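You operate a simulated robot arm through the tools that you are given. There is no shell and no other tool.

The job below is to be done with a simulated two-armed robot. You get a single attempt, and the scene is never put back.

Task
Wipe up the spill on the build bench top with the rag there and put it back.

It is judged by the outcome, as a careful person would: the job done as asked, and still so three seconds after it is handed in. It fails if anything else is knocked over, pushed out of place, dropped, spilled or broken.

Robot
Two 7-joint arms with two-finger parallel grippers on one trunk, on a base that drives. Base frame: it is fixed to the floor where the robot stands at the start and does not move with it; the origin is under the middle of the robot, x ahead of it, y to its left, z up; the surface under the hand at the start is at about z = 800. Lengths are in mm, angles in degrees, forces in N, time in s.
The left shoulder is at the start at [20, 113, 1097], the right one opposite. With the tool pointing down near the work surface each hand reaches from about 240 to 620 mm from the robot's upright axis, wherever it stands, measured 20 degrees to its own side. Payload 1.57 kg a hand.
The tool frame of a hand sits at the grasp point between the pads (the TCP): z along the fingers, y along the line on which they close. The tips reach 30 mm beyond it. Largest opening 80 mm; finger width 17, thickness 12; the body of the gripper, 40 by 82 mm, starts 80 mm behind the TCP.
Orientation is told as [roll, pitch, yaw] about the base's x, y, z axes, in that order, counted from this pose: with the fingers straight down and closing along the base's y, the tool's x points along the base's -x, its y along +y and its z along -z.

Tools
- The arms move only by the tool play_rows. It takes "left_moves", "right_moves" or both (then of equal length, played together; a hand with none holds still); each is a list of rows, each an object (a shift or turn left out is 0, a gripper value left out holds the last) with "delta_pos": the shift along the tool's x, y, z in mm, a list of three; "turn": the turn, a rotation vector about the tool's x, y, z in degrees, a list of three. In form: [{"delta_pos": [tx, ty, tz], "turn": [wx, wy, wz]}, ...]. A call has 1 to 20 rows; each row shifts and turns the commanded pose from where the row before left it, along the tool's axes as they then stand. "left_gripper" and "right_gripper" are, for a hand that has rows, the gripper command, from -1 (shut) to 1 (fully open), values between in proportion, set as the call begins (left out, the last holds). Each row takes 0.2 s and may step no farther than 50 mm and 8.6 degrees from the row before; otherwise, or with a gripper value out of range, the whole call is refused. A pose out of reach is approached as far as the arm can. The call stops where the force on the tool passes 40 N (or 10 N more than at its start, if that is more) or the arm is blocked; 0.2 s more then pass. Each finger travels about 45 mm/s and halts on what it meets, pressing with about 26 N; the grip force reading is that of the motor and also rises with nothing between the fingers. The clock runs only during rows and for 0.2 s after the last one: add rows that do not move to give the fingers time. The reply holds the time, the measured pose of the TCP, the force on the tool along the base axes, the opening and the grip force, in the units named above and with some noise, with the torque about the TCP (base axes, N m) and any sound that the robot's microphone picked up.
- Cameras (640 x 400 px; columns grow to the right, rows downward): "scene" is now at [94.6, 31.1, 1232.1]; the picture's right is [0.35, -0.94, 0.00], its down [-0.45, -0.17, -0.88] and it looks along [0.82, 0.31, -0.48] (base axes); focal length 269 px, centre (320, 200). "left" rides on the left gripper at [72, 7, -122] in its tool frame; the picture's right is [-0.09, 1.00, 0.00], its down [-0.84, -0.08, -0.54] and it looks along [-0.54, -0.05, 0.84] (tool axes); focal length 238 px, centre (320, 200). "right" rides on the right gripper at [72, -7, -122] in its tool frame; the picture's right is [0.09, 1.00, 0.00], its down [-0.84, 0.08, -0.54] and it looks along [-0.54, 0.05, 0.84] (tool axes); focal length 238 px, centre (320, 200). There is no depth. A picture from a camera that has moved, and an enlarged one, comes with that camera's place and axes in the base frame and with its lens.
- camera(camera): a new picture of that camera. The clock stands still meanwhile.
- slide_trunk(by): slides the trunk up (or, below 0, down) by that many mm; the arms and the scene camera ride with it, the base frame stays. It gives what a move gives, with no picture.
- base_move(legs): drives the robot by 1 to 6 legs, each [ahead, left, turn to the left] in mm, mm and degrees, along the robot's own axes; the way and the turn of a leg run together, so that a leg with both is an arc; at most 1500 mm and 180 degrees a leg. The arms and the cameras ride along, it lands a little off, and it stops where it bumps. It gives what a move gives.
- turn_head(pan, tilt): turns the head with the scene camera to pan (to the left, within 80 degrees either way) and tilt (down, from -29 to 69), counted from straight ahead of the robot. It gives what a move gives.
- enlarge(camera, box): a new picture of the part [left, top, right, bottom] of that camera's present view, enlarged. The clock stands still meanwhile.
- hand_in(): hands the job in; it is judged then, once.

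Places have to be worked out from the pictures, the camera data and where the tool is seen. Open the grippers and draw the arms clear of the work before you hand the job in, unless the task says otherwise.

The tools are called after "Call:" as a command line: name --argument value ..., lists and objects as JSON in quotes. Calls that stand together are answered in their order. play_rows: Moves the arms, as the interface text tells. Its arguments: {"type":"object","properties":{"left_moves":{"type":"array"},"left_gripper":{"type":"number"},"right_moves":{"type":"array"},"right_gripper":{"type":"number"}},"required":[]} The other tools are called the same way: slide_trunk (by) slides the trunk up or down; base_move (legs) drives the base; turn_head (pan, tilt) turns the head that bears the scene camera; camera (camera) takes a picture; enlarge (camera, box) takes an enlarged picture of a part of a camera's view; hand_in () hands the job in.

At the start:

```text
time_s: 0.0
left_ee_pos: [379.2, 406.6, 1072.3]
left_ee_rot: [0.0, -0.1, 0.0]
left_force: [0.0, 0.4, -0.3]
left_ft_torque: [0.02, -0.02, 0.03]
left_grip_width: 79.9
left_gripper_force: 0.0
right_ee_pos: [333.8, 60.0, 1089.9]
right_ee_rot: [0.0, -0.1, 0.0]
right_force: [-0.1, 0.6, 0.0]
right_ft_torque: [0.03, 0.01, 0.0]
right_grip_width: 80.0
right_gripper_force: 0.1
trunk travel left (down, up): [-150.0, 420.0]
robot x, y, heading: [1.1, 0.6, -0.1]
head pan, tilt: [20.4, 28.4]
```

scene: 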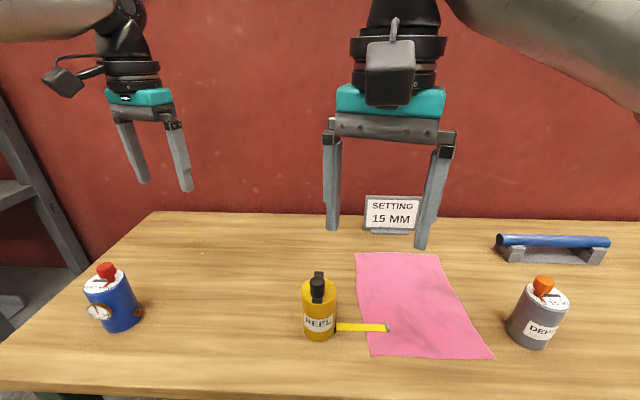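
right: 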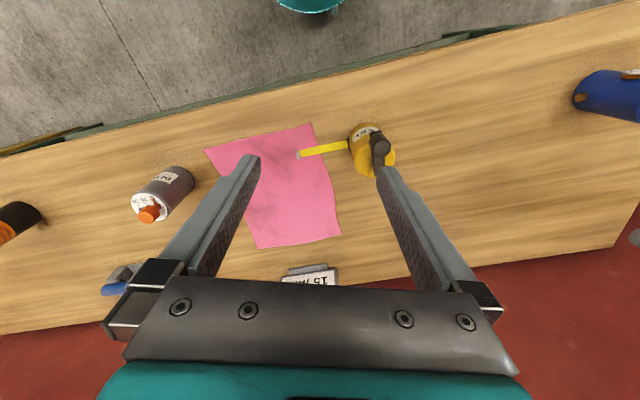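
left: 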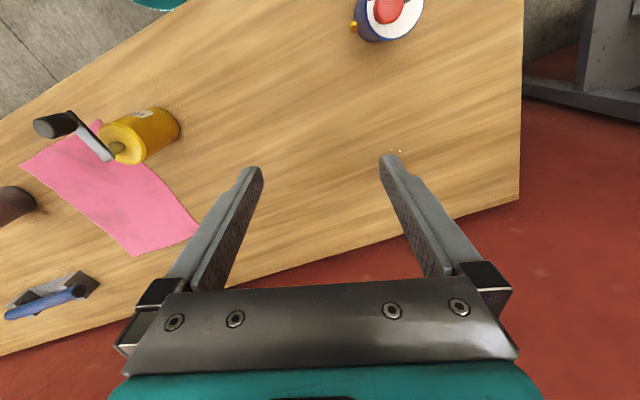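

The pictures show a bench with a pink sheet (maybe the rag), a tape reel, a "SETTING 15 MM" sign, bottles and a blue roller; no spill is obvious yet. I look closer and turn the head to see the rest of the bench.

Call:
turn_head --pan -25 --tilt 30

Call:
camera --camera "scene"

```text
time_s: 1.1
left_ee_pos: [379.3, 403.0, 1073.2]
left_ee_rot: [-0.1, 0.0, 0.0]
left_force: [-0.3, -0.5, -0.2]
left_ft_torque: [-0.01, -0.01, 0.01]
left_grip_width: 79.9
left_gripper_force: 0.1
right_ee_pos: [334.8, 60.3, 1091.0]
right_ee_rot: [-0.1, 0.1, 0.0]
right_force: [-0.1, 0.6, -0.4]
right_ft_torque: [-0.02, 0.04, -0.02]
right_grip_width: 79.7
right_gripper_force: 0.1
trunk travel left (down, up): [-150.0, 420.0]
robot x, y, heading: [2.1, -0.2, -0.2]
head pan, tilt: [-25.0, 30.0]
```

```text
taken
camera scene: at [91.3, -38.8, 1229.6], right [-0.42, -0.91, 0.0], down [-0.45, 0.21, -0.87], along [0.79, -0.37, -0.5], focal length 269 px, centre (320, 200)
```

scene: 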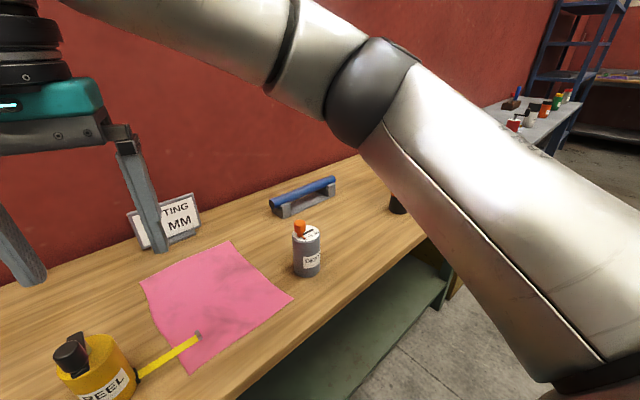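

The pink sheet could be a cloth or paper, with a tape's tongue lying over it; another table is visible far to the right. I zoom in on both.

Call:
enlarge --camera "scene" --box '[0, 180, 320, 400]'

Call:
enlarge --camera "scene" --box '[440, 0, 640, 200]'

Call:
enlarge --camera "right" --box '[150, 80, 450, 300]'

Call:
enlarge --camera "left" --box '[0, 0, 520, 300]'

```text
1.82 times, centred on (160, 290) of scene
camera zoom: at [91.3, -38.8, 1229.6], right [-0.42, -0.91, 0.0], down [-0.45, 0.21, -0.87], along [0.79, -0.37, -0.5], focal length 490 px, centre (611, 36)
```

zoom: 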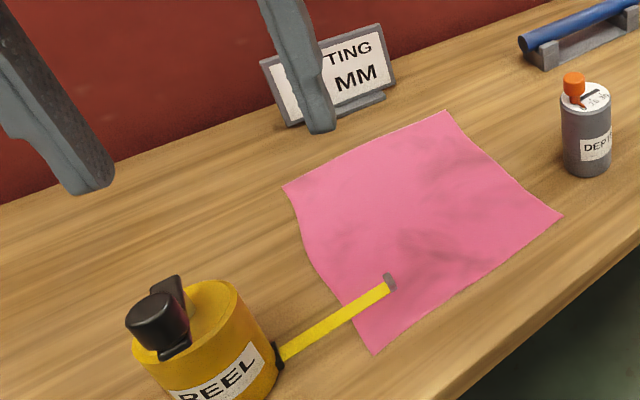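

```text
2.00 times, centred on (540, 100) of scene
camera zoom: at [91.3, -38.8, 1229.6], right [-0.42, -0.91, 0.0], down [-0.45, 0.21, -0.87], along [0.79, -0.37, -0.5], focal length 539 px, centre (-120, 400)
```

zoom: 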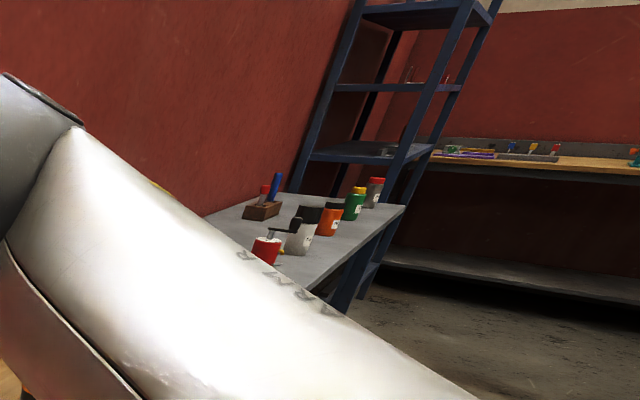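

```text
1.82 times, centred on (300, 190) of right
camera zoom: at [261.5, 53.6, 1211.5], right [-0.09, 1.0, 0.0], down [0.84, 0.08, 0.54], along [0.54, 0.05, -0.84], focal length 433 px, centre (356, 218)
```

zoom: 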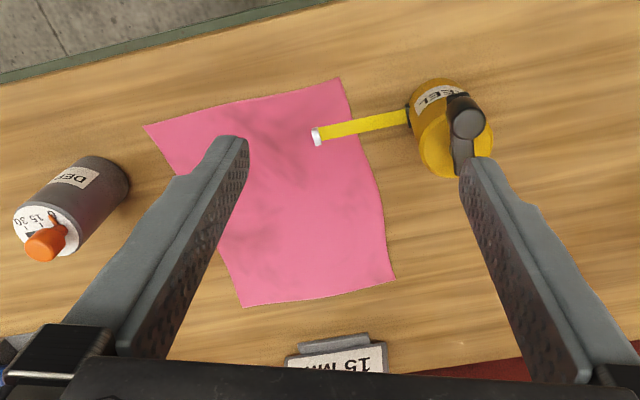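

```text
1.23 times, centred on (260, 150) of left
camera zoom: at [307.5, 411.1, 1193.8], right [0.09, 1.0, 0.0], down [0.84, -0.08, 0.54], along [0.54, -0.05, -0.84], focal length 293 px, centre (394, 262)
```

zoom: 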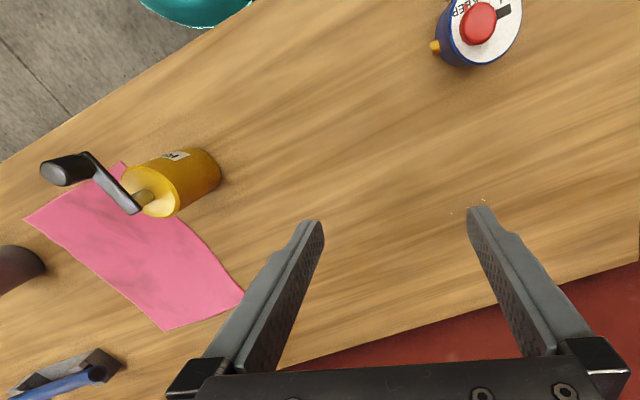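

The pink cloth has smudges but no spill is seen here, and there are other benches in the room that could be the "build bench". I look wider with the head both ways before moving anything.

Call:
turn_head --pan -75 --tilt 12

Call:
camera --camera "scene"

Call:
turn_head --pan 75 --tilt 12

Call:
camera --camera "scene"

Call:
turn_head --pan 35 --tilt 35

Call:
camera --camera "scene"

```text
time_s: 2.3
left_ee_pos: [378.3, 405.0, 1072.1]
left_ee_rot: [0.0, 0.0, 0.0]
left_force: [0.2, 0.0, 0.5]
left_ft_torque: [0.01, 0.02, -0.04]
left_grip_width: 79.8
left_gripper_force: 0.0
right_ee_pos: [333.7, 59.9, 1090.6]
right_ee_rot: [-0.1, 0.0, 0.1]
right_force: [0.7, -0.4, 0.4]
right_ft_torque: [0.01, 0.0, 0.0]
right_grip_width: 80.0
right_gripper_force: 0.0
trunk travel left (down, up): [-150.0, 420.0]
robot x, y, heading: [-2.5, -0.5, 0.0]
head pan, tilt: [-75.0, 12.0]
```

```text
taken
camera scene: at [33.5, -90.7, 1258.6], right [-0.97, -0.26, 0.0], down [-0.05, 0.2, -0.98], along [0.25, -0.94, -0.21], focal length 269 px, centre (320, 200)
```

scene: 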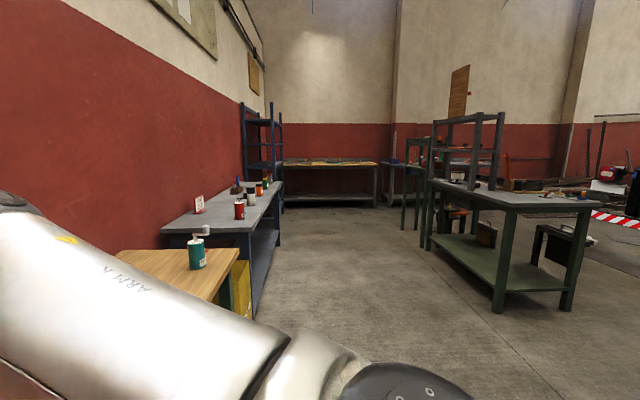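

```text
time_s: 4.7
left_ee_pos: [379.0, 404.9, 1072.5]
left_ee_rot: [0.0, 0.0, -0.1]
left_force: [-0.3, -0.3, -0.5]
left_ft_torque: [-0.02, 0.0, 0.02]
left_grip_width: 80.1
left_gripper_force: 0.1
right_ee_pos: [333.8, 58.8, 1089.4]
right_ee_rot: [0.0, 0.0, 0.0]
right_force: [0.1, 0.4, 0.0]
right_ft_torque: [0.02, 0.0, 0.0]
right_grip_width: 80.1
right_gripper_force: 0.1
trunk travel left (down, up): [-150.0, 420.0]
robot x, y, heading: [3.9, -1.6, -0.0]
head pan, tilt: [75.0, 12.0]
```

```text
taken
camera scene: at [33.5, 89.3, 1258.7], right [0.97, -0.26, 0.0], down [-0.05, -0.2, -0.98], along [0.25, 0.94, -0.21], focal length 269 px, centre (320, 200)
```

scene: 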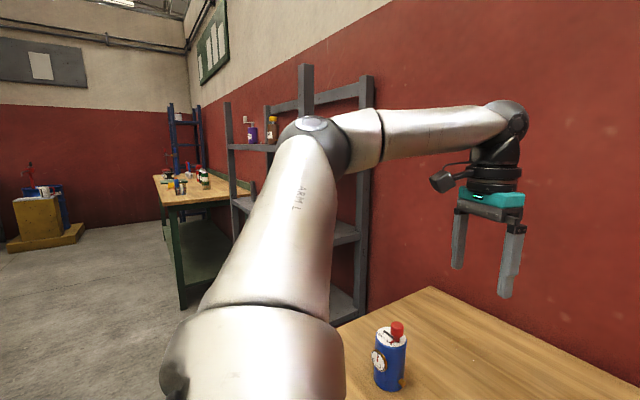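

```text
time_s: 5.7
left_ee_pos: [378.0, 405.7, 1072.2]
left_ee_rot: [0.0, 0.1, 0.0]
left_force: [0.6, 0.7, -0.3]
left_ft_torque: [0.04, 0.04, 0.02]
left_grip_width: 79.9
left_gripper_force: 0.0
right_ee_pos: [333.7, 59.3, 1089.8]
right_ee_rot: [0.0, 0.0, 0.0]
right_force: [-0.5, 0.0, 1.1]
right_ft_torque: [0.04, 0.01, 0.02]
right_grip_width: 80.0
right_gripper_force: 0.1
trunk travel left (down, up): [-150.0, 420.0]
robot x, y, heading: [-0.4, -1.0, 0.2]
head pan, tilt: [35.0, 35.0]
```

```text
taken
camera scene: at [81.4, 49.9, 1221.8], right [0.57, -0.82, 0.0], down [-0.47, -0.33, -0.82], along [0.67, 0.47, -0.57], focal length 269 px, centre (320, 200)
```

scene: 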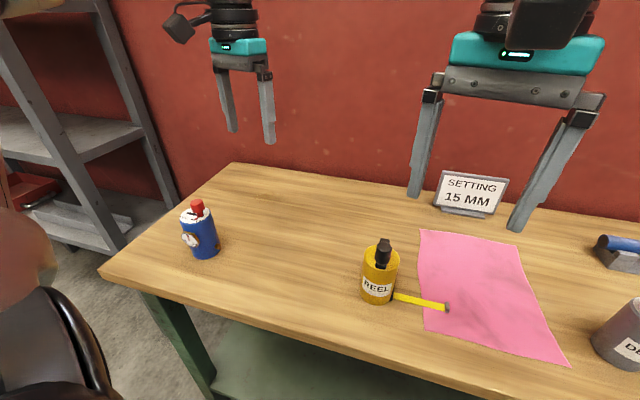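

No spill so far; the bench's right part is hidden by the right arm, and there may be wall signs naming benches. I look up at the wall signs and at the right end.

Call:
turn_head --pan -50 --tilt -20

Call:
camera --camera "scene"

Call:
turn_head --pan 0 --tilt -25

Call:
camera --camera "scene"

Call:
turn_head --pan 60 --tilt -10

Call:
camera --camera "scene"

Call:
turn_head --pan -60 --tilt 55

Call:
camera --camera "scene"

```text
time_s: 7.3
left_ee_pos: [379.0, 404.9, 1072.5]
left_ee_rot: [0.0, 0.0, 0.0]
left_force: [0.5, 0.0, 0.0]
left_ft_torque: [-0.02, 0.01, 0.0]
left_grip_width: 79.9
left_gripper_force: 0.1
right_ee_pos: [334.0, 60.0, 1090.2]
right_ee_rot: [-0.1, 0.0, 0.0]
right_force: [0.6, -0.2, 0.0]
right_ft_torque: [-0.04, 0.02, 0.03]
right_grip_width: 79.8
right_gripper_force: 0.1
trunk travel left (down, up): [-150.0, 420.0]
robot x, y, heading: [4.4, -1.1, -0.2]
head pan, tilt: [-50.0, -20.0]
```

```text
taken
camera scene: at [58.2, -58.9, 1307.2], right [-0.77, -0.64, 0.0], down [0.22, -0.26, -0.94], along [0.6, -0.72, 0.34], focal length 269 px, centre (320, 200)
```

scene: 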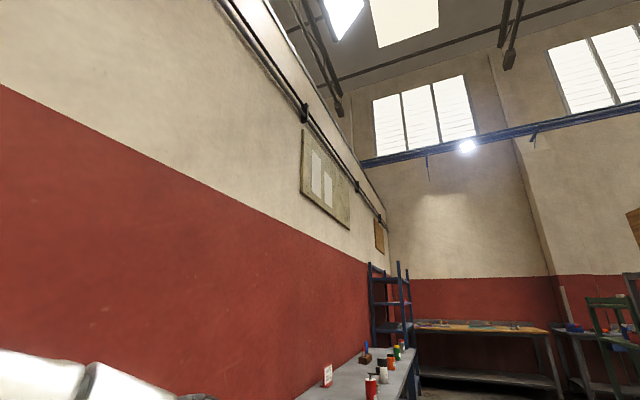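

```text
time_s: 8.5
left_ee_pos: [379.8, 405.9, 1070.8]
left_ee_rot: [0.0, 0.0, -0.1]
left_force: [0.3, -1.2, -0.3]
left_ft_torque: [-0.01, 0.0, 0.01]
left_grip_width: 80.0
left_gripper_force: 0.0
right_ee_pos: [332.8, 60.5, 1090.0]
right_ee_rot: [0.0, 0.0, 0.0]
right_force: [0.2, 0.2, 0.7]
right_ft_torque: [0.0, -0.01, 0.01]
right_grip_width: 80.3
right_gripper_force: 0.1
trunk travel left (down, up): [-150.0, 420.0]
robot x, y, heading: [-1.0, 1.9, 0.4]
head pan, tilt: [0.0, -25.0]
```

```text
taken
camera scene: at [80.3, -0.8, 1313.6], right [0.0, -1.0, 0.0], down [0.42, 0.0, -0.91], along [0.91, 0.0, 0.42], focal length 269 px, centre (320, 200)
```

scene: 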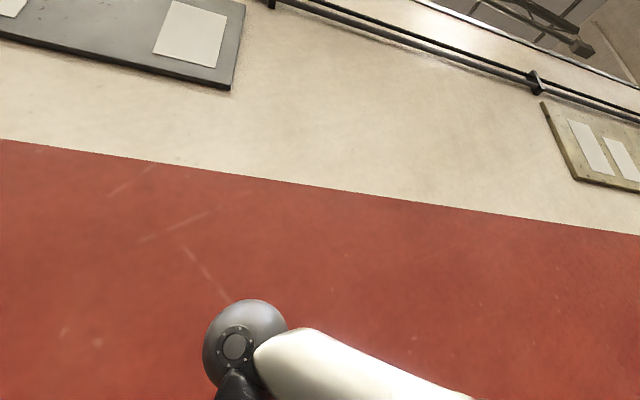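

```text
time_s: 9.8
left_ee_pos: [379.7, 405.2, 1071.1]
left_ee_rot: [0.0, 0.1, 0.0]
left_force: [0.0, 0.9, 0.4]
left_ft_torque: [-0.01, 0.01, 0.0]
left_grip_width: 80.1
left_gripper_force: 0.1
right_ee_pos: [334.1, 59.5, 1089.8]
right_ee_rot: [0.0, -0.1, 0.0]
right_force: [0.3, -0.5, 0.2]
right_ft_torque: [0.01, 0.02, 0.0]
right_grip_width: 80.2
right_gripper_force: 0.2
trunk travel left (down, up): [-150.0, 420.0]
robot x, y, heading: [-0.2, -1.8, 0.2]
head pan, tilt: [60.0, -10.0]
```

```text
taken
camera scene: at [51.5, 72.3, 1293.2], right [0.87, -0.5, 0.0], down [0.09, 0.15, -0.98], along [0.49, 0.85, 0.17], focal length 269 px, centre (320, 200)
```

scene: 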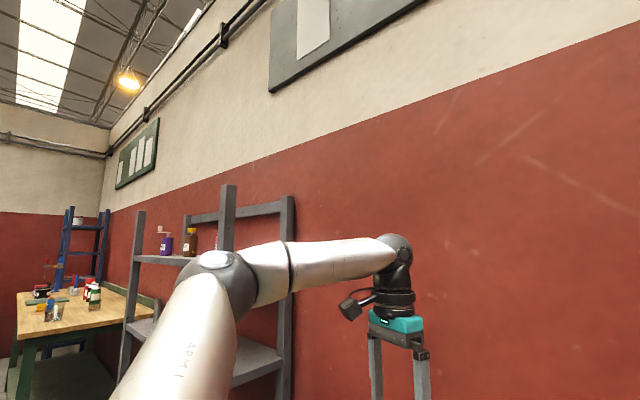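

```text
time_s: 11.8
left_ee_pos: [379.1, 405.9, 1071.9]
left_ee_rot: [-0.1, -0.1, -0.1]
left_force: [0.2, 0.1, -0.6]
left_ft_torque: [0.01, -0.02, -0.01]
left_grip_width: 79.9
left_gripper_force: 0.0
right_ee_pos: [332.8, 60.5, 1090.2]
right_ee_rot: [0.1, 0.0, -0.1]
right_force: [-0.5, 0.1, -0.6]
right_ft_torque: [0.04, -0.02, 0.0]
right_grip_width: 79.9
right_gripper_force: 0.1
trunk travel left (down, up): [-150.0, 420.0]
robot x, y, heading: [0.1, -2.2, 0.1]
head pan, tilt: [-60.0, 55.0]
```

```text
taken
camera scene: at [45.4, -63.1, 1193.6], right [-0.87, -0.5, 0.0], down [-0.41, 0.71, -0.57], along [0.29, -0.5, -0.82], focal length 269 px, centre (320, 200)
```

scene: 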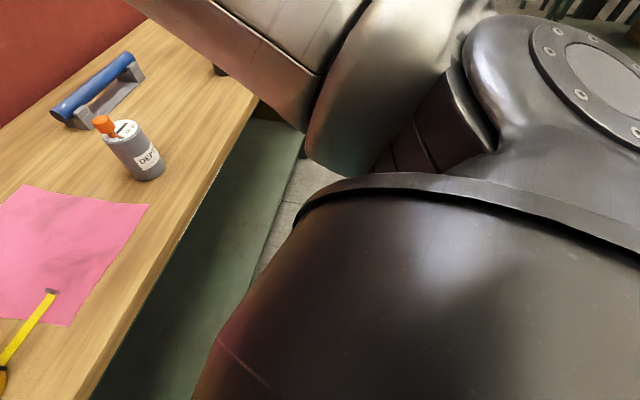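

The bench continues right behind the arm and I can't see all of it. I back off a bit, to see the whole bench top at once.

Call:
base_move --legs '[[-400, 0, 0]]'

Call:
turn_head --pan -30 --tilt 28

Call:
camera --camera "scene"

Call:
turn_head --pan 15 --tilt 28

Call:
camera --camera "scene"

Call:
turn_head --pan 60 --tilt 20

Call:
camera --camera "scene"

```text
time_s: 14.3
left_ee_pos: [-20.6, 405.5, 1071.8]
left_ee_rot: [-0.1, 0.0, 0.0]
left_force: [0.1, 0.6, 0.2]
left_ft_torque: [-0.02, -0.06, -0.01]
left_grip_width: 80.1
left_gripper_force: 0.1
right_ee_pos: [-68.2, 59.6, 1090.2]
right_ee_rot: [0.0, 0.0, 0.0]
right_force: [-0.6, 0.3, 0.3]
right_ft_torque: [0.0, -0.01, -0.01]
right_grip_width: 80.1
right_gripper_force: 0.1
trunk travel left (down, up): [-150.0, 420.0]
robot x, y, heading: [-399.3, 0.7, -0.1]
head pan, tilt: [-60.0, 55.0]
```

```text
time_s: 15.2
left_ee_pos: [-20.6, 404.7, 1071.2]
left_ee_rot: [0.0, 0.0, 0.0]
left_force: [0.6, -0.6, -0.5]
left_ft_torque: [-0.01, 0.02, -0.01]
left_grip_width: 80.0
left_gripper_force: 0.1
right_ee_pos: [-65.8, 61.3, 1090.3]
right_ee_rot: [0.0, 0.0, 0.0]
right_force: [0.3, -0.4, 0.2]
right_ft_torque: [-0.02, 0.04, -0.04]
right_grip_width: 80.1
right_gripper_force: 0.0
trunk travel left (down, up): [-150.0, 420.0]
robot x, y, heading: [-400.7, 1.6, -0.0]
head pan, tilt: [-30.0, 28.0]
```

```text
taken
camera scene: at [-311.8, -46.4, 1232.7], right [-0.5, -0.87, 0.0], down [-0.41, 0.24, -0.88], along [0.76, -0.44, -0.47], focal length 269 px, centre (320, 200)
```

scene: 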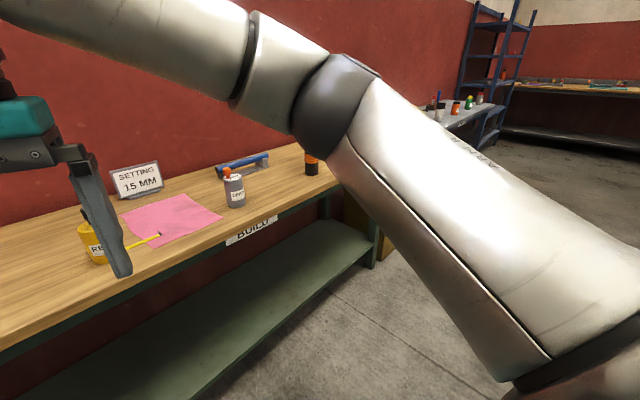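

```text
time_s: 16.4
left_ee_pos: [-20.3, 405.1, 1071.4]
left_ee_rot: [-0.1, 0.1, 0.0]
left_force: [-0.2, -0.3, -0.5]
left_ft_torque: [-0.02, 0.0, 0.0]
left_grip_width: 80.0
left_gripper_force: 0.1
right_ee_pos: [-66.6, 60.3, 1088.8]
right_ee_rot: [0.0, 0.0, 0.0]
right_force: [-0.8, 0.0, -0.5]
right_ft_torque: [0.05, -0.04, 0.0]
right_grip_width: 79.9
right_gripper_force: 0.2
trunk travel left (down, up): [-150.0, 420.0]
robot x, y, heading: [-399.4, 0.0, 0.1]
head pan, tilt: [15.0, 28.0]
```

```text
taken
camera scene: at [-302.6, 22.8, 1232.7], right [0.26, -0.97, 0.0], down [-0.45, -0.12, -0.88], along [0.85, 0.23, -0.47], focal length 269 px, centre (320, 200)
```

scene: 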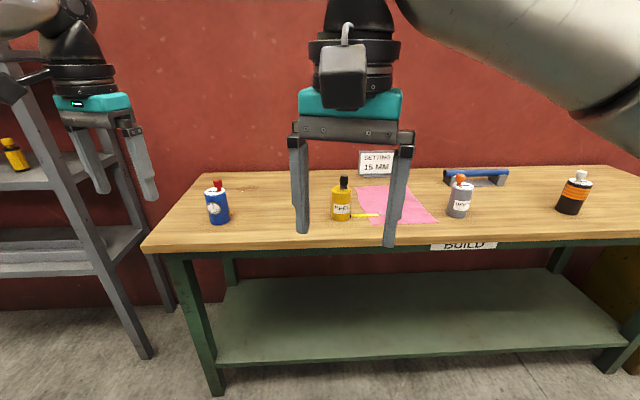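

```text
time_s: 17.5
left_ee_pos: [-20.7, 406.1, 1071.7]
left_ee_rot: [0.0, 0.1, 0.1]
left_force: [0.1, 0.9, -0.3]
left_ft_torque: [-0.01, -0.02, 0.01]
left_grip_width: 80.0
left_gripper_force: 0.1
right_ee_pos: [-67.2, 60.5, 1088.9]
right_ee_rot: [0.0, 0.1, 0.0]
right_force: [-0.1, 0.5, -0.2]
right_ft_torque: [0.0, -0.02, 0.01]
right_grip_width: 80.1
right_gripper_force: 0.1
trunk travel left (down, up): [-150.0, 420.0]
robot x, y, heading: [-404.6, 1.5, -0.0]
head pan, tilt: [60.0, 20.0]
```

```text
taken
camera scene: at [-344.1, 79.8, 1245.6], right [0.87, -0.5, 0.0], down [-0.17, -0.3, -0.94], along [0.47, 0.81, -0.34], focal length 269 px, centre (320, 200)
```

scene: 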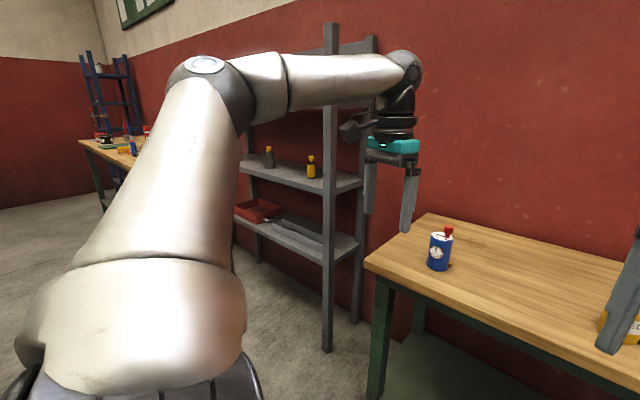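

The bench is labelled BUILD, so it is this one, and the pink cloth is likely the rag. In several pictures there are faint specks at the left rear of the bench; I zoom there.

Call:
turn_head --pan 20 --tilt 30

Call:
enlarge --camera "scene" --box '[170, 140, 350, 260]'

Call:
enlarge --camera "scene" --box '[340, 140, 520, 260]'

Call:
enlarge --camera "scene" --box '[460, 120, 640, 240]'

```text
time_s: 18.6
left_ee_pos: [-21.1, 405.6, 1071.1]
left_ee_rot: [-0.1, 0.1, 0.0]
left_force: [0.1, -0.1, 0.2]
left_ft_torque: [0.01, -0.05, 0.0]
left_grip_width: 80.1
left_gripper_force: 0.0
right_ee_pos: [-65.9, 61.3, 1090.0]
right_ee_rot: [0.1, 0.0, 0.1]
right_force: [-0.4, -0.6, 0.3]
right_ft_torque: [0.02, -0.01, 0.02]
right_grip_width: 79.9
right_gripper_force: 0.1
trunk travel left (down, up): [-150.0, 420.0]
robot x, y, heading: [-401.8, -2.5, -0.1]
head pan, tilt: [20.0, 30.0]
```

```text
3.33 times, centred on (260, 200) of scene
camera zoom: at [-305.8, 30.3, 1229.6], right [0.34, -0.94, 0.0], down [-0.47, -0.17, -0.87], along [0.81, 0.3, -0.5], focal length 898 px, centre (520, 200)
```

zoom: 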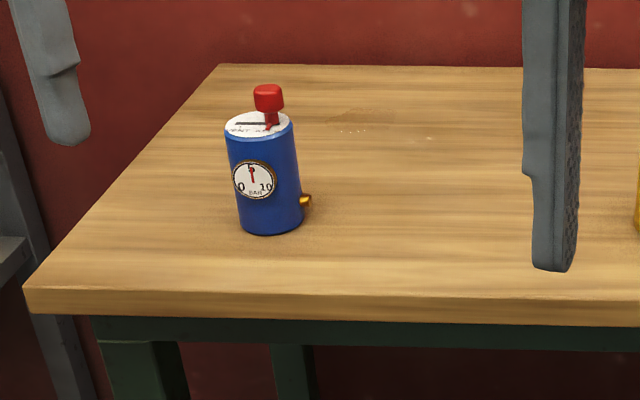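

```text
3.33 times, centred on (430, 200) of scene
camera zoom: at [-305.8, 30.3, 1229.6], right [0.34, -0.94, 0.0], down [-0.47, -0.17, -0.87], along [0.81, 0.3, -0.5], focal length 898 px, centre (-47, 200)
```

zoom: 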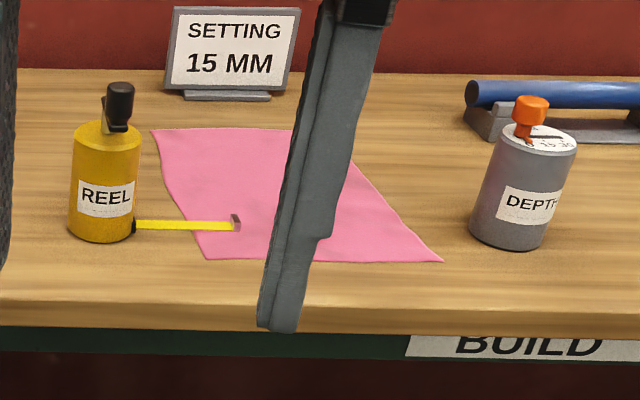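

```text
3.33 times, centred on (550, 180) of scene
camera zoom: at [-305.8, 30.3, 1229.6], right [0.34, -0.94, 0.0], down [-0.47, -0.17, -0.87], along [0.81, 0.3, -0.5], focal length 898 px, centre (-447, 267)
```

zoom: 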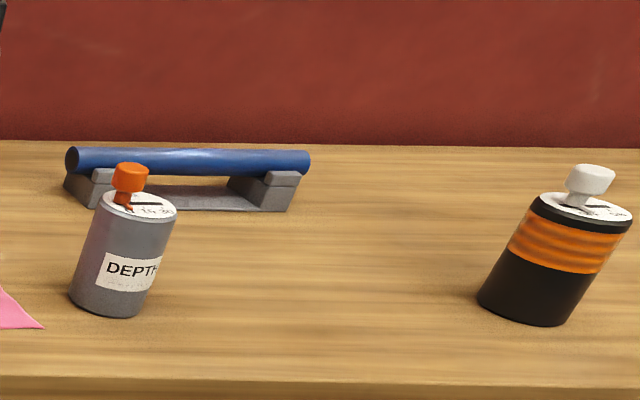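

The spill is a clear puddle with glinting specks at the left rear of the bench (about x≈490, y≈490), and the rag is the pink cloth (corners about (609,132), (369,47), (434,-141), (670,-54)), with the reel's tape tongue over its front-left. I'll use the left hand, so first I move the right hand out of the way to the right while I'm off the bench.

Call:
play_rows --right_moves '[{"delta_pos": [0, -40, 0]}, {"delta_pos": [0, -40, 0]}, {"delta_pos": [0, -40, 0]}, {"delta_pos": [0, -40, 0]}, {"delta_pos": [0, -40, 0]}, {"delta_pos": [0, -40, 0]}, {"delta_pos": [0, -40, 0]}, {"delta_pos": [0, 0, 0]}]'

Call:
turn_head --pan 0 --tilt 30

Call:
camera --camera "scene"

Call:
turn_head --pan 0 --tilt 69

Call:
camera --camera "scene"

```text
time_s: 20.4
left_ee_pos: [-20.9, 405.2, 1071.6]
left_ee_rot: [-0.1, 0.0, 0.0]
left_force: [0.4, 1.0, 0.2]
left_ft_torque: [0.01, -0.01, 0.0]
left_grip_width: 80.1
left_gripper_force: 0.1
right_ee_pos: [-66.3, -220.9, 1091.3]
right_ee_rot: [0.1, 0.0, 0.1]
right_force: [0.2, -0.9, -0.1]
right_ft_torque: [0.01, -0.02, 0.01]
right_grip_width: 80.2
right_gripper_force: 0.0
trunk travel left (down, up): [-150.0, 420.0]
robot x, y, heading: [-405.3, -2.2, 0.0]
head pan, tilt: [20.0, 30.0]
```

```text
time_s: 21.2
left_ee_pos: [-20.1, 405.3, 1072.2]
left_ee_rot: [0.1, 0.0, 0.0]
left_force: [-0.3, -0.6, 1.0]
left_ft_torque: [0.0, 0.04, 0.0]
left_grip_width: 79.9
left_gripper_force: 0.0
right_ee_pos: [-65.2, -219.9, 1090.1]
right_ee_rot: [0.0, 0.0, 0.1]
right_force: [0.4, 0.1, 0.1]
right_ft_torque: [0.02, 0.01, 0.0]
right_grip_width: 79.9
right_gripper_force: 0.1
trunk travel left (down, up): [-150.0, 420.0]
robot x, y, heading: [-398.7, 0.4, 0.1]
head pan, tilt: [0.0, 30.0]
```

```text
taken
camera scene: at [-300.3, -0.7, 1229.6], right [0.0, -1.0, 0.0], down [-0.5, 0.0, -0.87], along [0.87, 0.0, -0.5], focal length 269 px, centre (320, 200)
```

scene: 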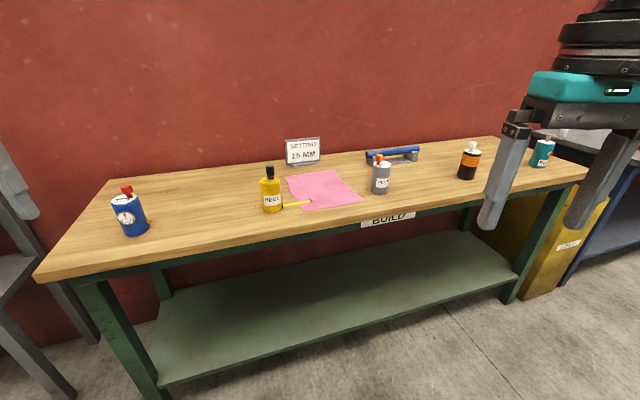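

```text
time_s: 22.2
left_ee_pos: [-19.8, 405.6, 1071.0]
left_ee_rot: [0.0, 0.0, 0.0]
left_force: [0.0, 0.7, 0.2]
left_ft_torque: [0.0, 0.0, 0.0]
left_grip_width: 80.1
left_gripper_force: 0.0
right_ee_pos: [-66.4, -219.9, 1091.5]
right_ee_rot: [-0.1, 0.0, 0.0]
right_force: [-0.3, 0.0, -0.6]
right_ft_torque: [0.01, -0.02, 0.01]
right_grip_width: 79.9
right_gripper_force: 0.0
trunk travel left (down, up): [-150.0, 420.0]
robot x, y, heading: [-399.2, 3.3, -0.1]
head pan, tilt: [0.0, 68.8]
```

```text
taken
camera scene: at [-334.8, -0.8, 1178.1], right [0.0, -1.0, 0.0], down [-0.93, 0.0, -0.36], along [0.36, 0.0, -0.93], focal length 269 px, centre (320, 200)
```

scene: 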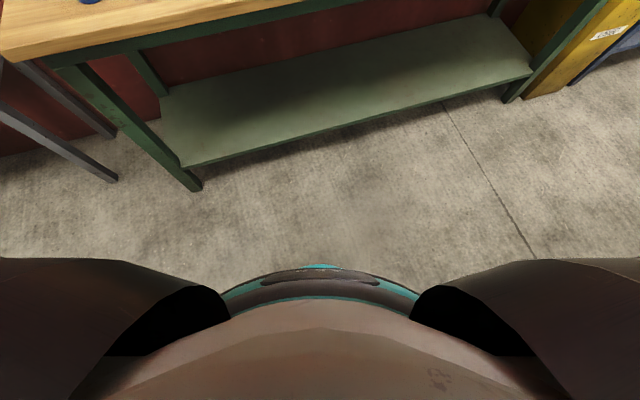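

The bench runs askew by about 14°, and the floor ahead is clear; the shelf unit at left stays well off. I turn 14.3° left to square up and drive up near the spill side to inspect it with the left wrist camera.

Call:
base_move --legs '[[0, 0, 14.3], [370, 21, 0]]'

Call:
turn_head --pan 20 --tilt 40

Call:
camera --camera "scene"

Call:
camera --camera "left"

Call:
camera --camera "right"

```text
time_s: 25.5
left_ee_pos: [220.9, 598.4, 1073.0]
left_ee_rot: [0.0, 0.0, 14.3]
left_force: [0.5, -0.2, 0.2]
left_ft_torque: [0.01, -0.01, -0.01]
left_grip_width: 79.9
left_gripper_force: 0.2
right_ee_pos: [332.0, -18.5, 1090.6]
right_ee_rot: [0.0, 0.0, 14.3]
right_force: [-0.9, 0.1, 0.5]
right_ft_torque: [-0.05, 0.0, 0.0]
right_grip_width: 79.5
right_gripper_force: 0.0
trunk travel left (down, up): [-150.0, 420.0]
robot x, y, heading: [-46.8, 113.6, 14.4]
head pan, tilt: [0.0, 68.8]
```

```text
time_s: 26.4
left_ee_pos: [220.1, 598.3, 1072.7]
left_ee_rot: [0.0, -0.1, 14.3]
left_force: [-0.3, 0.2, 0.5]
left_ft_torque: [-0.02, 0.01, -0.04]
left_grip_width: 80.1
left_gripper_force: 0.0
right_ee_pos: [331.6, -19.1, 1090.2]
right_ee_rot: [0.0, 0.0, 14.3]
right_force: [-0.3, -0.2, 0.6]
right_ft_torque: [0.02, -0.04, 0.0]
right_grip_width: 79.9
right_gripper_force: 0.0
trunk travel left (down, up): [-150.0, 420.0]
robot x, y, heading: [-48.7, 110.7, 14.3]
head pan, tilt: [20.0, 40.0]
```

```text
taken
camera scene: at [32.6, 161.4, 1214.2], right [0.56, -0.83, 0.0], down [-0.53, -0.36, -0.77], along [0.63, 0.43, -0.64], focal length 269 px, centre (320, 200)
```

scene: 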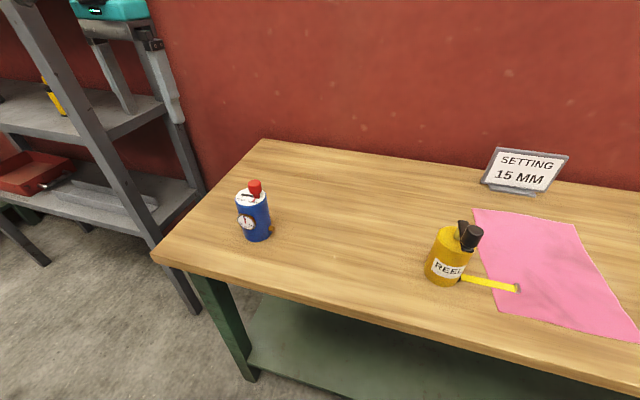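

```text
taken
camera left: at [149.4, 586.1, 1193.8], right [-0.16, 0.99, 0.0], down [0.83, 0.13, 0.54], along [0.54, 0.08, -0.84], focal length 238 px, centre (320, 200)
```

left: 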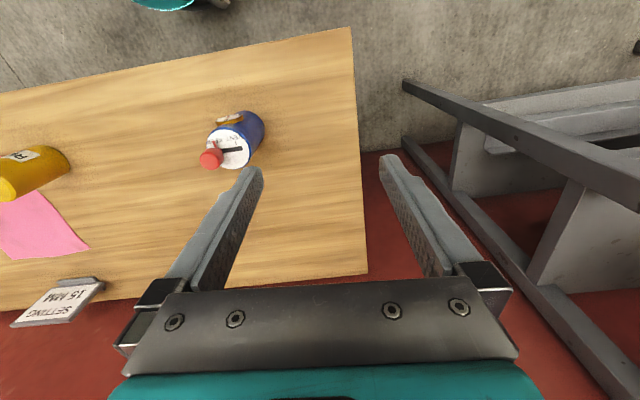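

```text
taken
camera right: at [263.1, -43.1, 1212.3], right [-0.34, 0.94, 0.0], down [0.79, 0.28, 0.54], along [0.51, 0.18, -0.84], focal length 238 px, centre (320, 200)
```

right: 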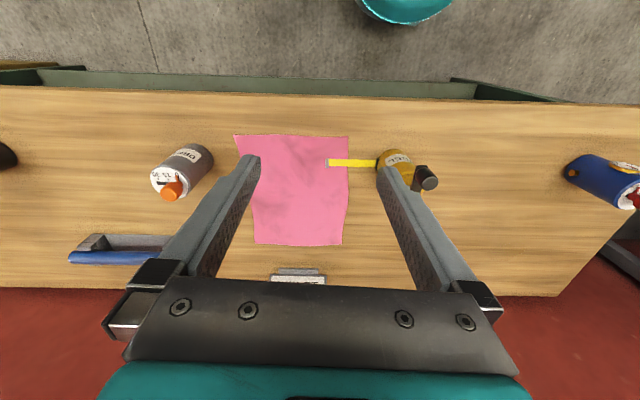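

Now squared to the bench. The clear spill isn't obvious from this angle, so I enlarge the area at the left rear in both views.

Call:
enlarge --camera "scene" --box '[230, 130, 450, 270]'

Call:
enlarge --camera "left" --box '[60, 80, 380, 290]'

Call:
enlarge --camera "right" --box '[400, 100, 640, 300]'

Call:
enlarge --camera "right" --box '[220, 110, 460, 270]'

```text
2.86 times, centred on (340, 200) of scene
camera zoom: at [32.6, 161.4, 1214.2], right [0.56, -0.83, 0.0], down [-0.53, -0.36, -0.77], along [0.63, 0.43, -0.64], focal length 769 px, centre (263, 200)
```

zoom: 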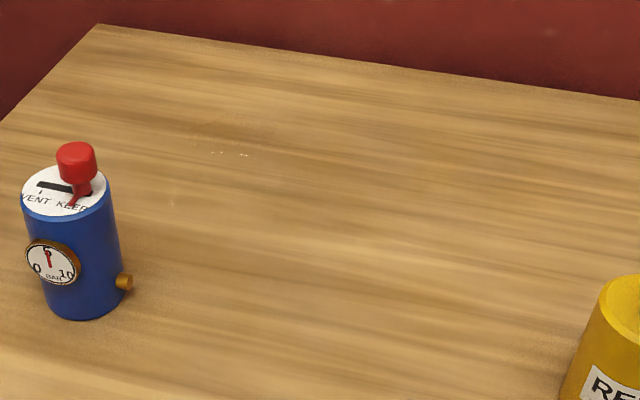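

```text
1.90 times, centred on (220, 185) of left
camera zoom: at [149.4, 586.1, 1193.8], right [-0.16, 0.99, 0.0], down [0.83, 0.13, 0.54], along [0.54, 0.08, -0.84], focal length 454 px, centre (510, 229)
```

zoom: 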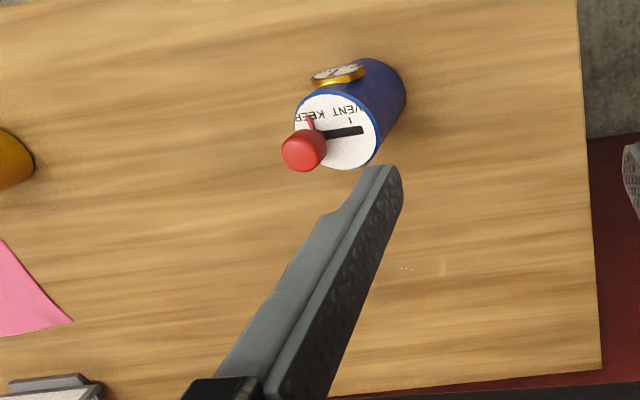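

```text
2.00 times, centred on (520, 200) of right
camera zoom: at [263.1, -43.1, 1212.3], right [-0.34, 0.94, 0.0], down [0.79, 0.28, 0.54], along [0.51, 0.18, -0.84], focal length 477 px, centre (-80, 200)
```

zoom: 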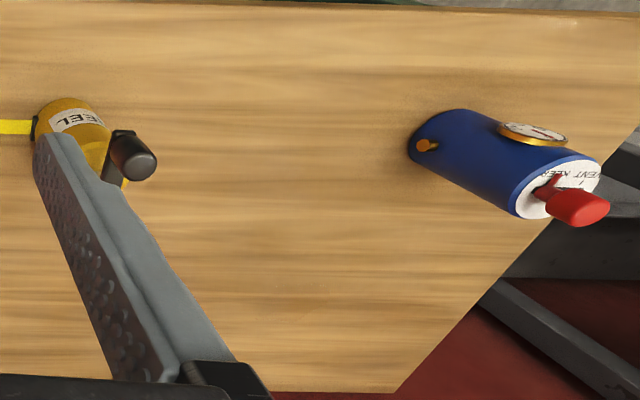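

```text
2.50 times, centred on (340, 190) of right
camera zoom: at [263.1, -43.1, 1212.3], right [-0.34, 0.94, 0.0], down [0.79, 0.28, 0.54], along [0.51, 0.18, -0.84], focal length 596 px, centre (270, 225)
```

zoom: 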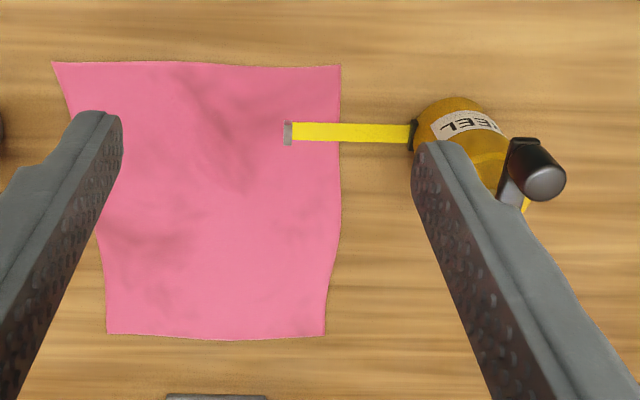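

The spill shows only as faint glints around x≈475, y≈505. I bring the left hand (with camera) over that region, staying high above the blue canister, for a close look.

Call:
play_rows --left_moves '[{"delta_pos": [-34, -30, 0]}, {"delta_pos": [-34, -30, 0]}, {"delta_pos": [-34, -30, 0]}, {"delta_pos": [-34, -30, 0]}, {"delta_pos": [-33, -29, 20]}, {"delta_pos": [0, 0, 35]}, {"delta_pos": [0, 0, 35]}, {"delta_pos": [0, 0, 30]}, {"delta_pos": [0, 0, 0]}]'

Call:
camera --camera "left"

Call:
camera --camera "scene"

```text
time_s: 28.4
left_ee_pos: [389.8, 493.9, 942.4]
left_ee_rot: [0.0, 0.1, 14.3]
left_force: [0.0, -0.4, 0.7]
left_ft_torque: [0.0, 0.02, -0.02]
left_grip_width: 79.8
left_gripper_force: 0.1
left hand out of reach, approached as far as the arm can: row 5
right_ee_pos: [332.0, -18.9, 1091.0]
right_ee_rot: [0.0, -0.1, 14.3]
right_force: [-0.1, -0.6, -0.5]
right_ft_torque: [-0.01, -0.01, 0.02]
right_grip_width: 79.8
right_gripper_force: 0.0
trunk travel left (down, up): [-150.0, 420.0]
robot x, y, heading: [-49.5, 114.5, 14.4]
head pan, tilt: [20.0, 40.0]
```

```text
taken
camera left: at [318.1, 482.5, 1065.3], right [-0.16, 0.99, 0.0], down [0.83, 0.13, 0.54], along [0.54, 0.08, -0.84], focal length 238 px, centre (320, 200)
```

left: 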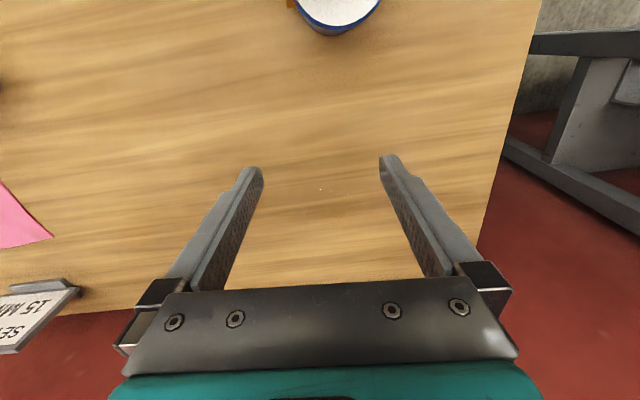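

```text
taken
camera scene: at [32.6, 161.5, 1214.2], right [0.56, -0.83, 0.0], down [-0.53, -0.36, -0.77], along [0.63, 0.43, -0.64], focal length 269 px, centre (320, 200)
```

scene: 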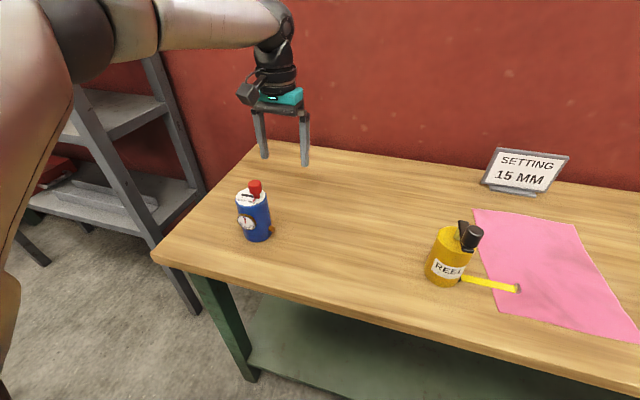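

The hand is at its reach limit; I enlarge the area between and ahead of the fingers.

Call:
enlarge --camera "left" --box '[180, 60, 500, 290]'

Call:
enlarge --camera "scene" --box '[240, 130, 400, 230]'

```text
1.74 times, centred on (340, 175) of left
camera zoom: at [318.1, 482.5, 1065.3], right [-0.16, 0.99, 0.0], down [0.83, 0.13, 0.54], along [0.54, 0.08, -0.84], focal length 414 px, centre (285, 244)
```

zoom: 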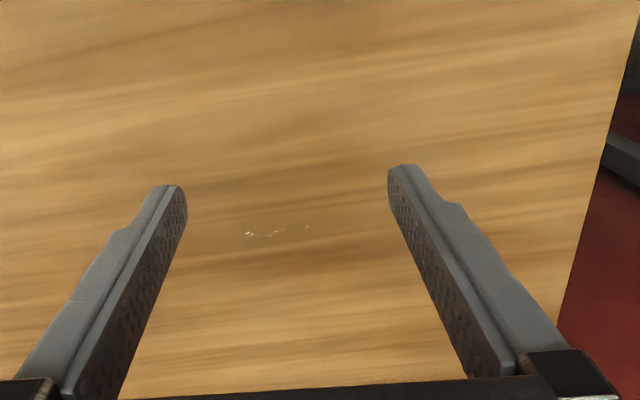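

```text
4.00 times, centred on (320, 180) of scene
camera zoom: at [32.6, 161.5, 1214.2], right [0.56, -0.83, 0.0], down [-0.53, -0.36, -0.77], along [0.63, 0.43, -0.64], focal length 1077 px, centre (320, 280)
```

zoom: 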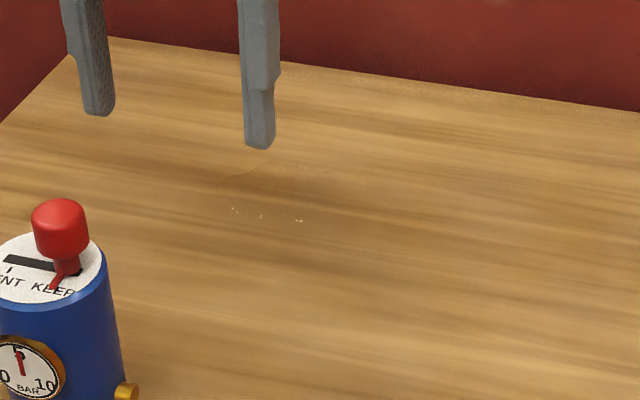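

Glints agree from two cameras at about (478, 500), so the spill is there, but its extent is unclear. I raise and pull back the left hand and pitch it forward to look across the bench at a grazing angle, where a clear film shows best.

Call:
play_rows --left_moves '[{"delta_pos": [0, 0, -40]}, {"delta_pos": [0, 0, -30]}, {"delta_pos": [40, -14, 0]}, {"delta_pos": [40, -14, 0]}, {"delta_pos": [40, -14, 0]}, {"delta_pos": [40, -14, 0]}, {"delta_pos": [40, -14, 0]}, {"delta_pos": [20, 0, 0]}, {"delta_pos": [0, 0, 0], "turn": [0, -8, 0]}, {"delta_pos": [0, 0, 0], "turn": [0, -8, 0]}, {"delta_pos": [0, 0, 0], "turn": [0, -8, 0]}, {"delta_pos": [0, 0, 0], "turn": [0, -8, 0]}, {"delta_pos": [0, 0, 0], "turn": [0, -8, 0]}, {"delta_pos": [0, 0, 0]}]'

Call:
camera --camera "left"

Call:
camera --camera "scene"

```text
time_s: 31.4
left_ee_pos: [247.9, 390.1, 1046.7]
left_ee_rot: [0.0, -40.0, 14.4]
left_force: [0.7, 0.3, 0.9]
left_ft_torque: [0.01, 0.02, 0.0]
left_grip_width: 79.8
left_gripper_force: 0.0
left hand out of reach, approached as far as the arm can: row 11, 12, 13
right_ee_pos: [331.8, -19.2, 1089.7]
right_ee_rot: [0.0, 0.0, 14.4]
right_force: [0.0, -0.4, -0.5]
right_ft_torque: [-0.01, -0.01, 0.02]
right_grip_width: 80.1
right_gripper_force: 0.2
trunk travel left (down, up): [-150.0, 420.0]
robot x, y, heading: [-47.4, 113.3, 14.5]
head pan, tilt: [20.0, 40.0]
```

```text
taken
camera left: at [116.8, 363.1, 1093.9], right [-0.18, 0.98, 0.06], down [0.3, 0.0, 0.95], along [0.94, 0.19, -0.3], focal length 238 px, centre (320, 200)
```

left: 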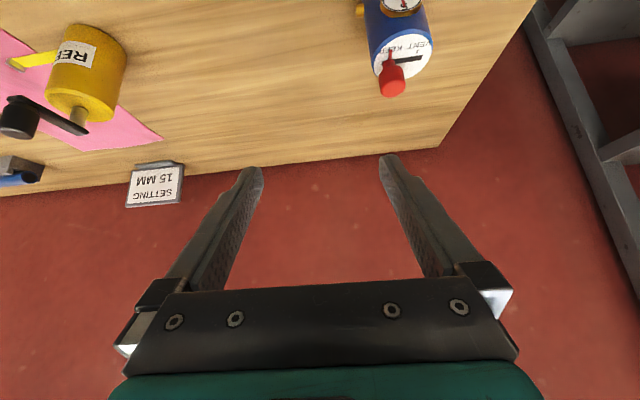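

```text
taken
camera scene: at [32.5, 161.4, 1214.2], right [0.56, -0.83, 0.0], down [-0.53, -0.36, -0.77], along [0.63, 0.43, -0.64], focal length 269 px, centre (320, 200)
```

scene: 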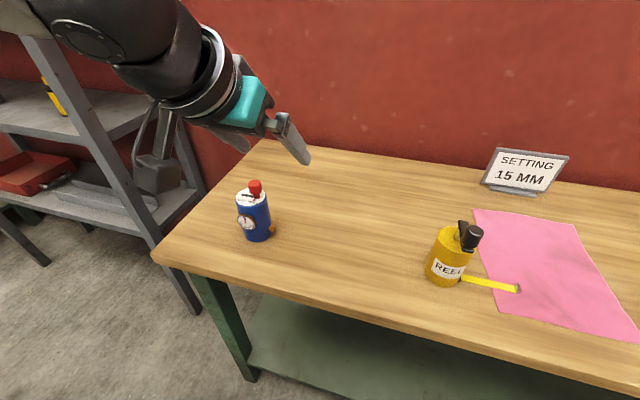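

This view is upside-down but grazing; I enlarge the bench's left rear.

Call:
enlarge --camera "left" --box '[180, 40, 480, 190]'

Call:
enlarge --camera "left" --box '[250, 60, 410, 160]'

```text
2.13 times, centred on (330, 115) of left
camera zoom: at [116.8, 363.1, 1093.9], right [-0.18, 0.98, 0.06], down [0.3, 0.0, 0.95], along [0.94, 0.19, -0.3], focal length 508 px, centre (299, 381)
```

zoom: 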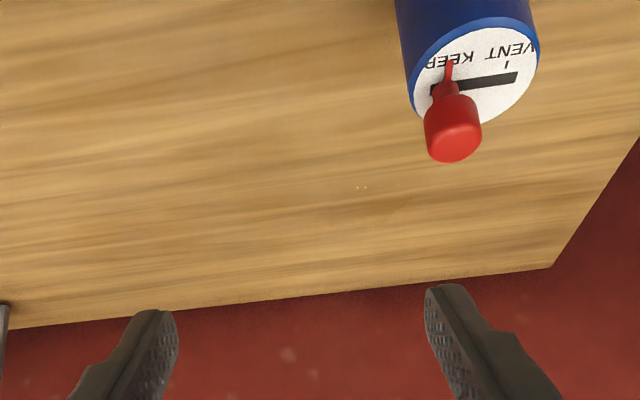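

```text
4.00 times, centred on (330, 110) of left
camera zoom: at [116.8, 363.1, 1093.9], right [-0.18, 0.98, 0.06], down [0.3, 0.0, 0.95], along [0.94, 0.19, -0.3], focal length 953 px, centre (280, 560)
```

zoom: 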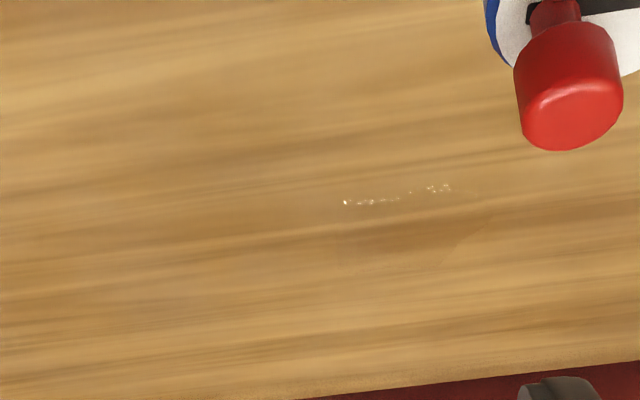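

The glints and a faint film edge place the puddle at roughly x 465–550, y 430–555. I level the hand again and drive right along the bench so the left hand faces the cloth, to inspect the rag and the tape tongue.

Call:
play_rows --left_moves '[{"turn": [0, 8, 0]}, {"turn": [0, 8, 0]}, {"turn": [0, 8, 0]}, {"turn": [0, 8, 0]}, {"turn": [0, 8, 0]}, {"delta_pos": [0, 0, -20]}, {"delta_pos": [0, 0, 0]}]'

Call:
base_move --legs '[[20, -310, 0]]'

Call:
turn_head --pan 10 --tilt 45

Call:
camera --camera "scene"

Call:
camera --camera "left"

```text
time_s: 33.0
left_ee_pos: [248.1, 389.2, 1067.4]
left_ee_rot: [0.0, 0.0, 14.3]
left_force: [0.0, -0.5, 0.1]
left_ft_torque: [0.02, 0.04, 0.01]
left_grip_width: 79.9
left_gripper_force: 0.0
right_ee_pos: [331.3, -18.6, 1091.2]
right_ee_rot: [0.0, 0.0, 14.3]
right_force: [0.6, -0.3, -0.1]
right_ft_torque: [0.01, -0.03, -0.03]
right_grip_width: 80.0
right_gripper_force: 0.1
trunk travel left (down, up): [-150.0, 420.0]
robot x, y, heading: [-50.5, 111.9, 14.5]
head pan, tilt: [20.0, 40.0]
```

```text
time_s: 35.1
left_ee_pos: [344.5, 93.1, 1067.4]
left_ee_rot: [0.0, 0.1, 14.3]
left_force: [-0.2, -0.7, 0.1]
left_ft_torque: [0.04, 0.01, -0.02]
left_grip_width: 80.2
left_gripper_force: 0.1
right_ee_pos: [427.9, -317.1, 1090.3]
right_ee_rot: [0.0, 0.1, 14.3]
right_force: [-1.1, -0.2, 0.3]
right_ft_torque: [-0.03, 0.02, 0.04]
right_grip_width: 80.0
right_gripper_force: 0.1
trunk travel left (down, up): [-150.0, 420.0]
robot x, y, heading: [50.9, -188.1, 13.9]
head pan, tilt: [20.0, 40.0]
```

```text
time_s: 35.8
left_ee_pos: [344.4, 92.3, 1065.7]
left_ee_rot: [0.0, -0.1, 14.3]
left_force: [-1.2, -0.6, 0.1]
left_ft_torque: [-0.03, 0.0, -0.01]
left_grip_width: 80.0
left_gripper_force: 0.1
right_ee_pos: [426.7, -316.9, 1090.5]
right_ee_rot: [0.0, 0.0, 14.3]
right_force: [0.8, 0.2, -1.0]
right_ft_torque: [0.05, 0.01, 0.0]
right_grip_width: 80.1
right_gripper_force: 0.2
trunk travel left (down, up): [-150.0, 420.0]
robot x, y, heading: [48.9, -186.5, 14.3]
head pan, tilt: [10.0, 45.0]
```

```text
taken
camera scene: at [132.7, -150.5, 1207.0], right [0.41, -0.91, 0.0], down [-0.64, -0.29, -0.71], along [0.64, 0.29, -0.71], focal length 269 px, centre (320, 200)
```

scene: 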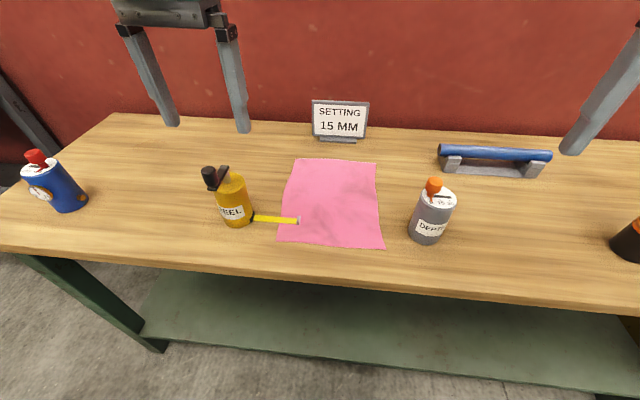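

```text
taken
camera left: at [272.9, 80.7, 1188.9], right [-0.16, 0.99, 0.0], down [0.83, 0.13, 0.54], along [0.54, 0.08, -0.84], focal length 238 px, centre (320, 200)
```

left: 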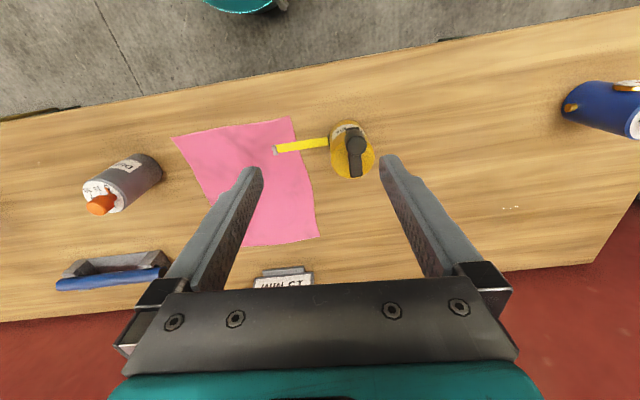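

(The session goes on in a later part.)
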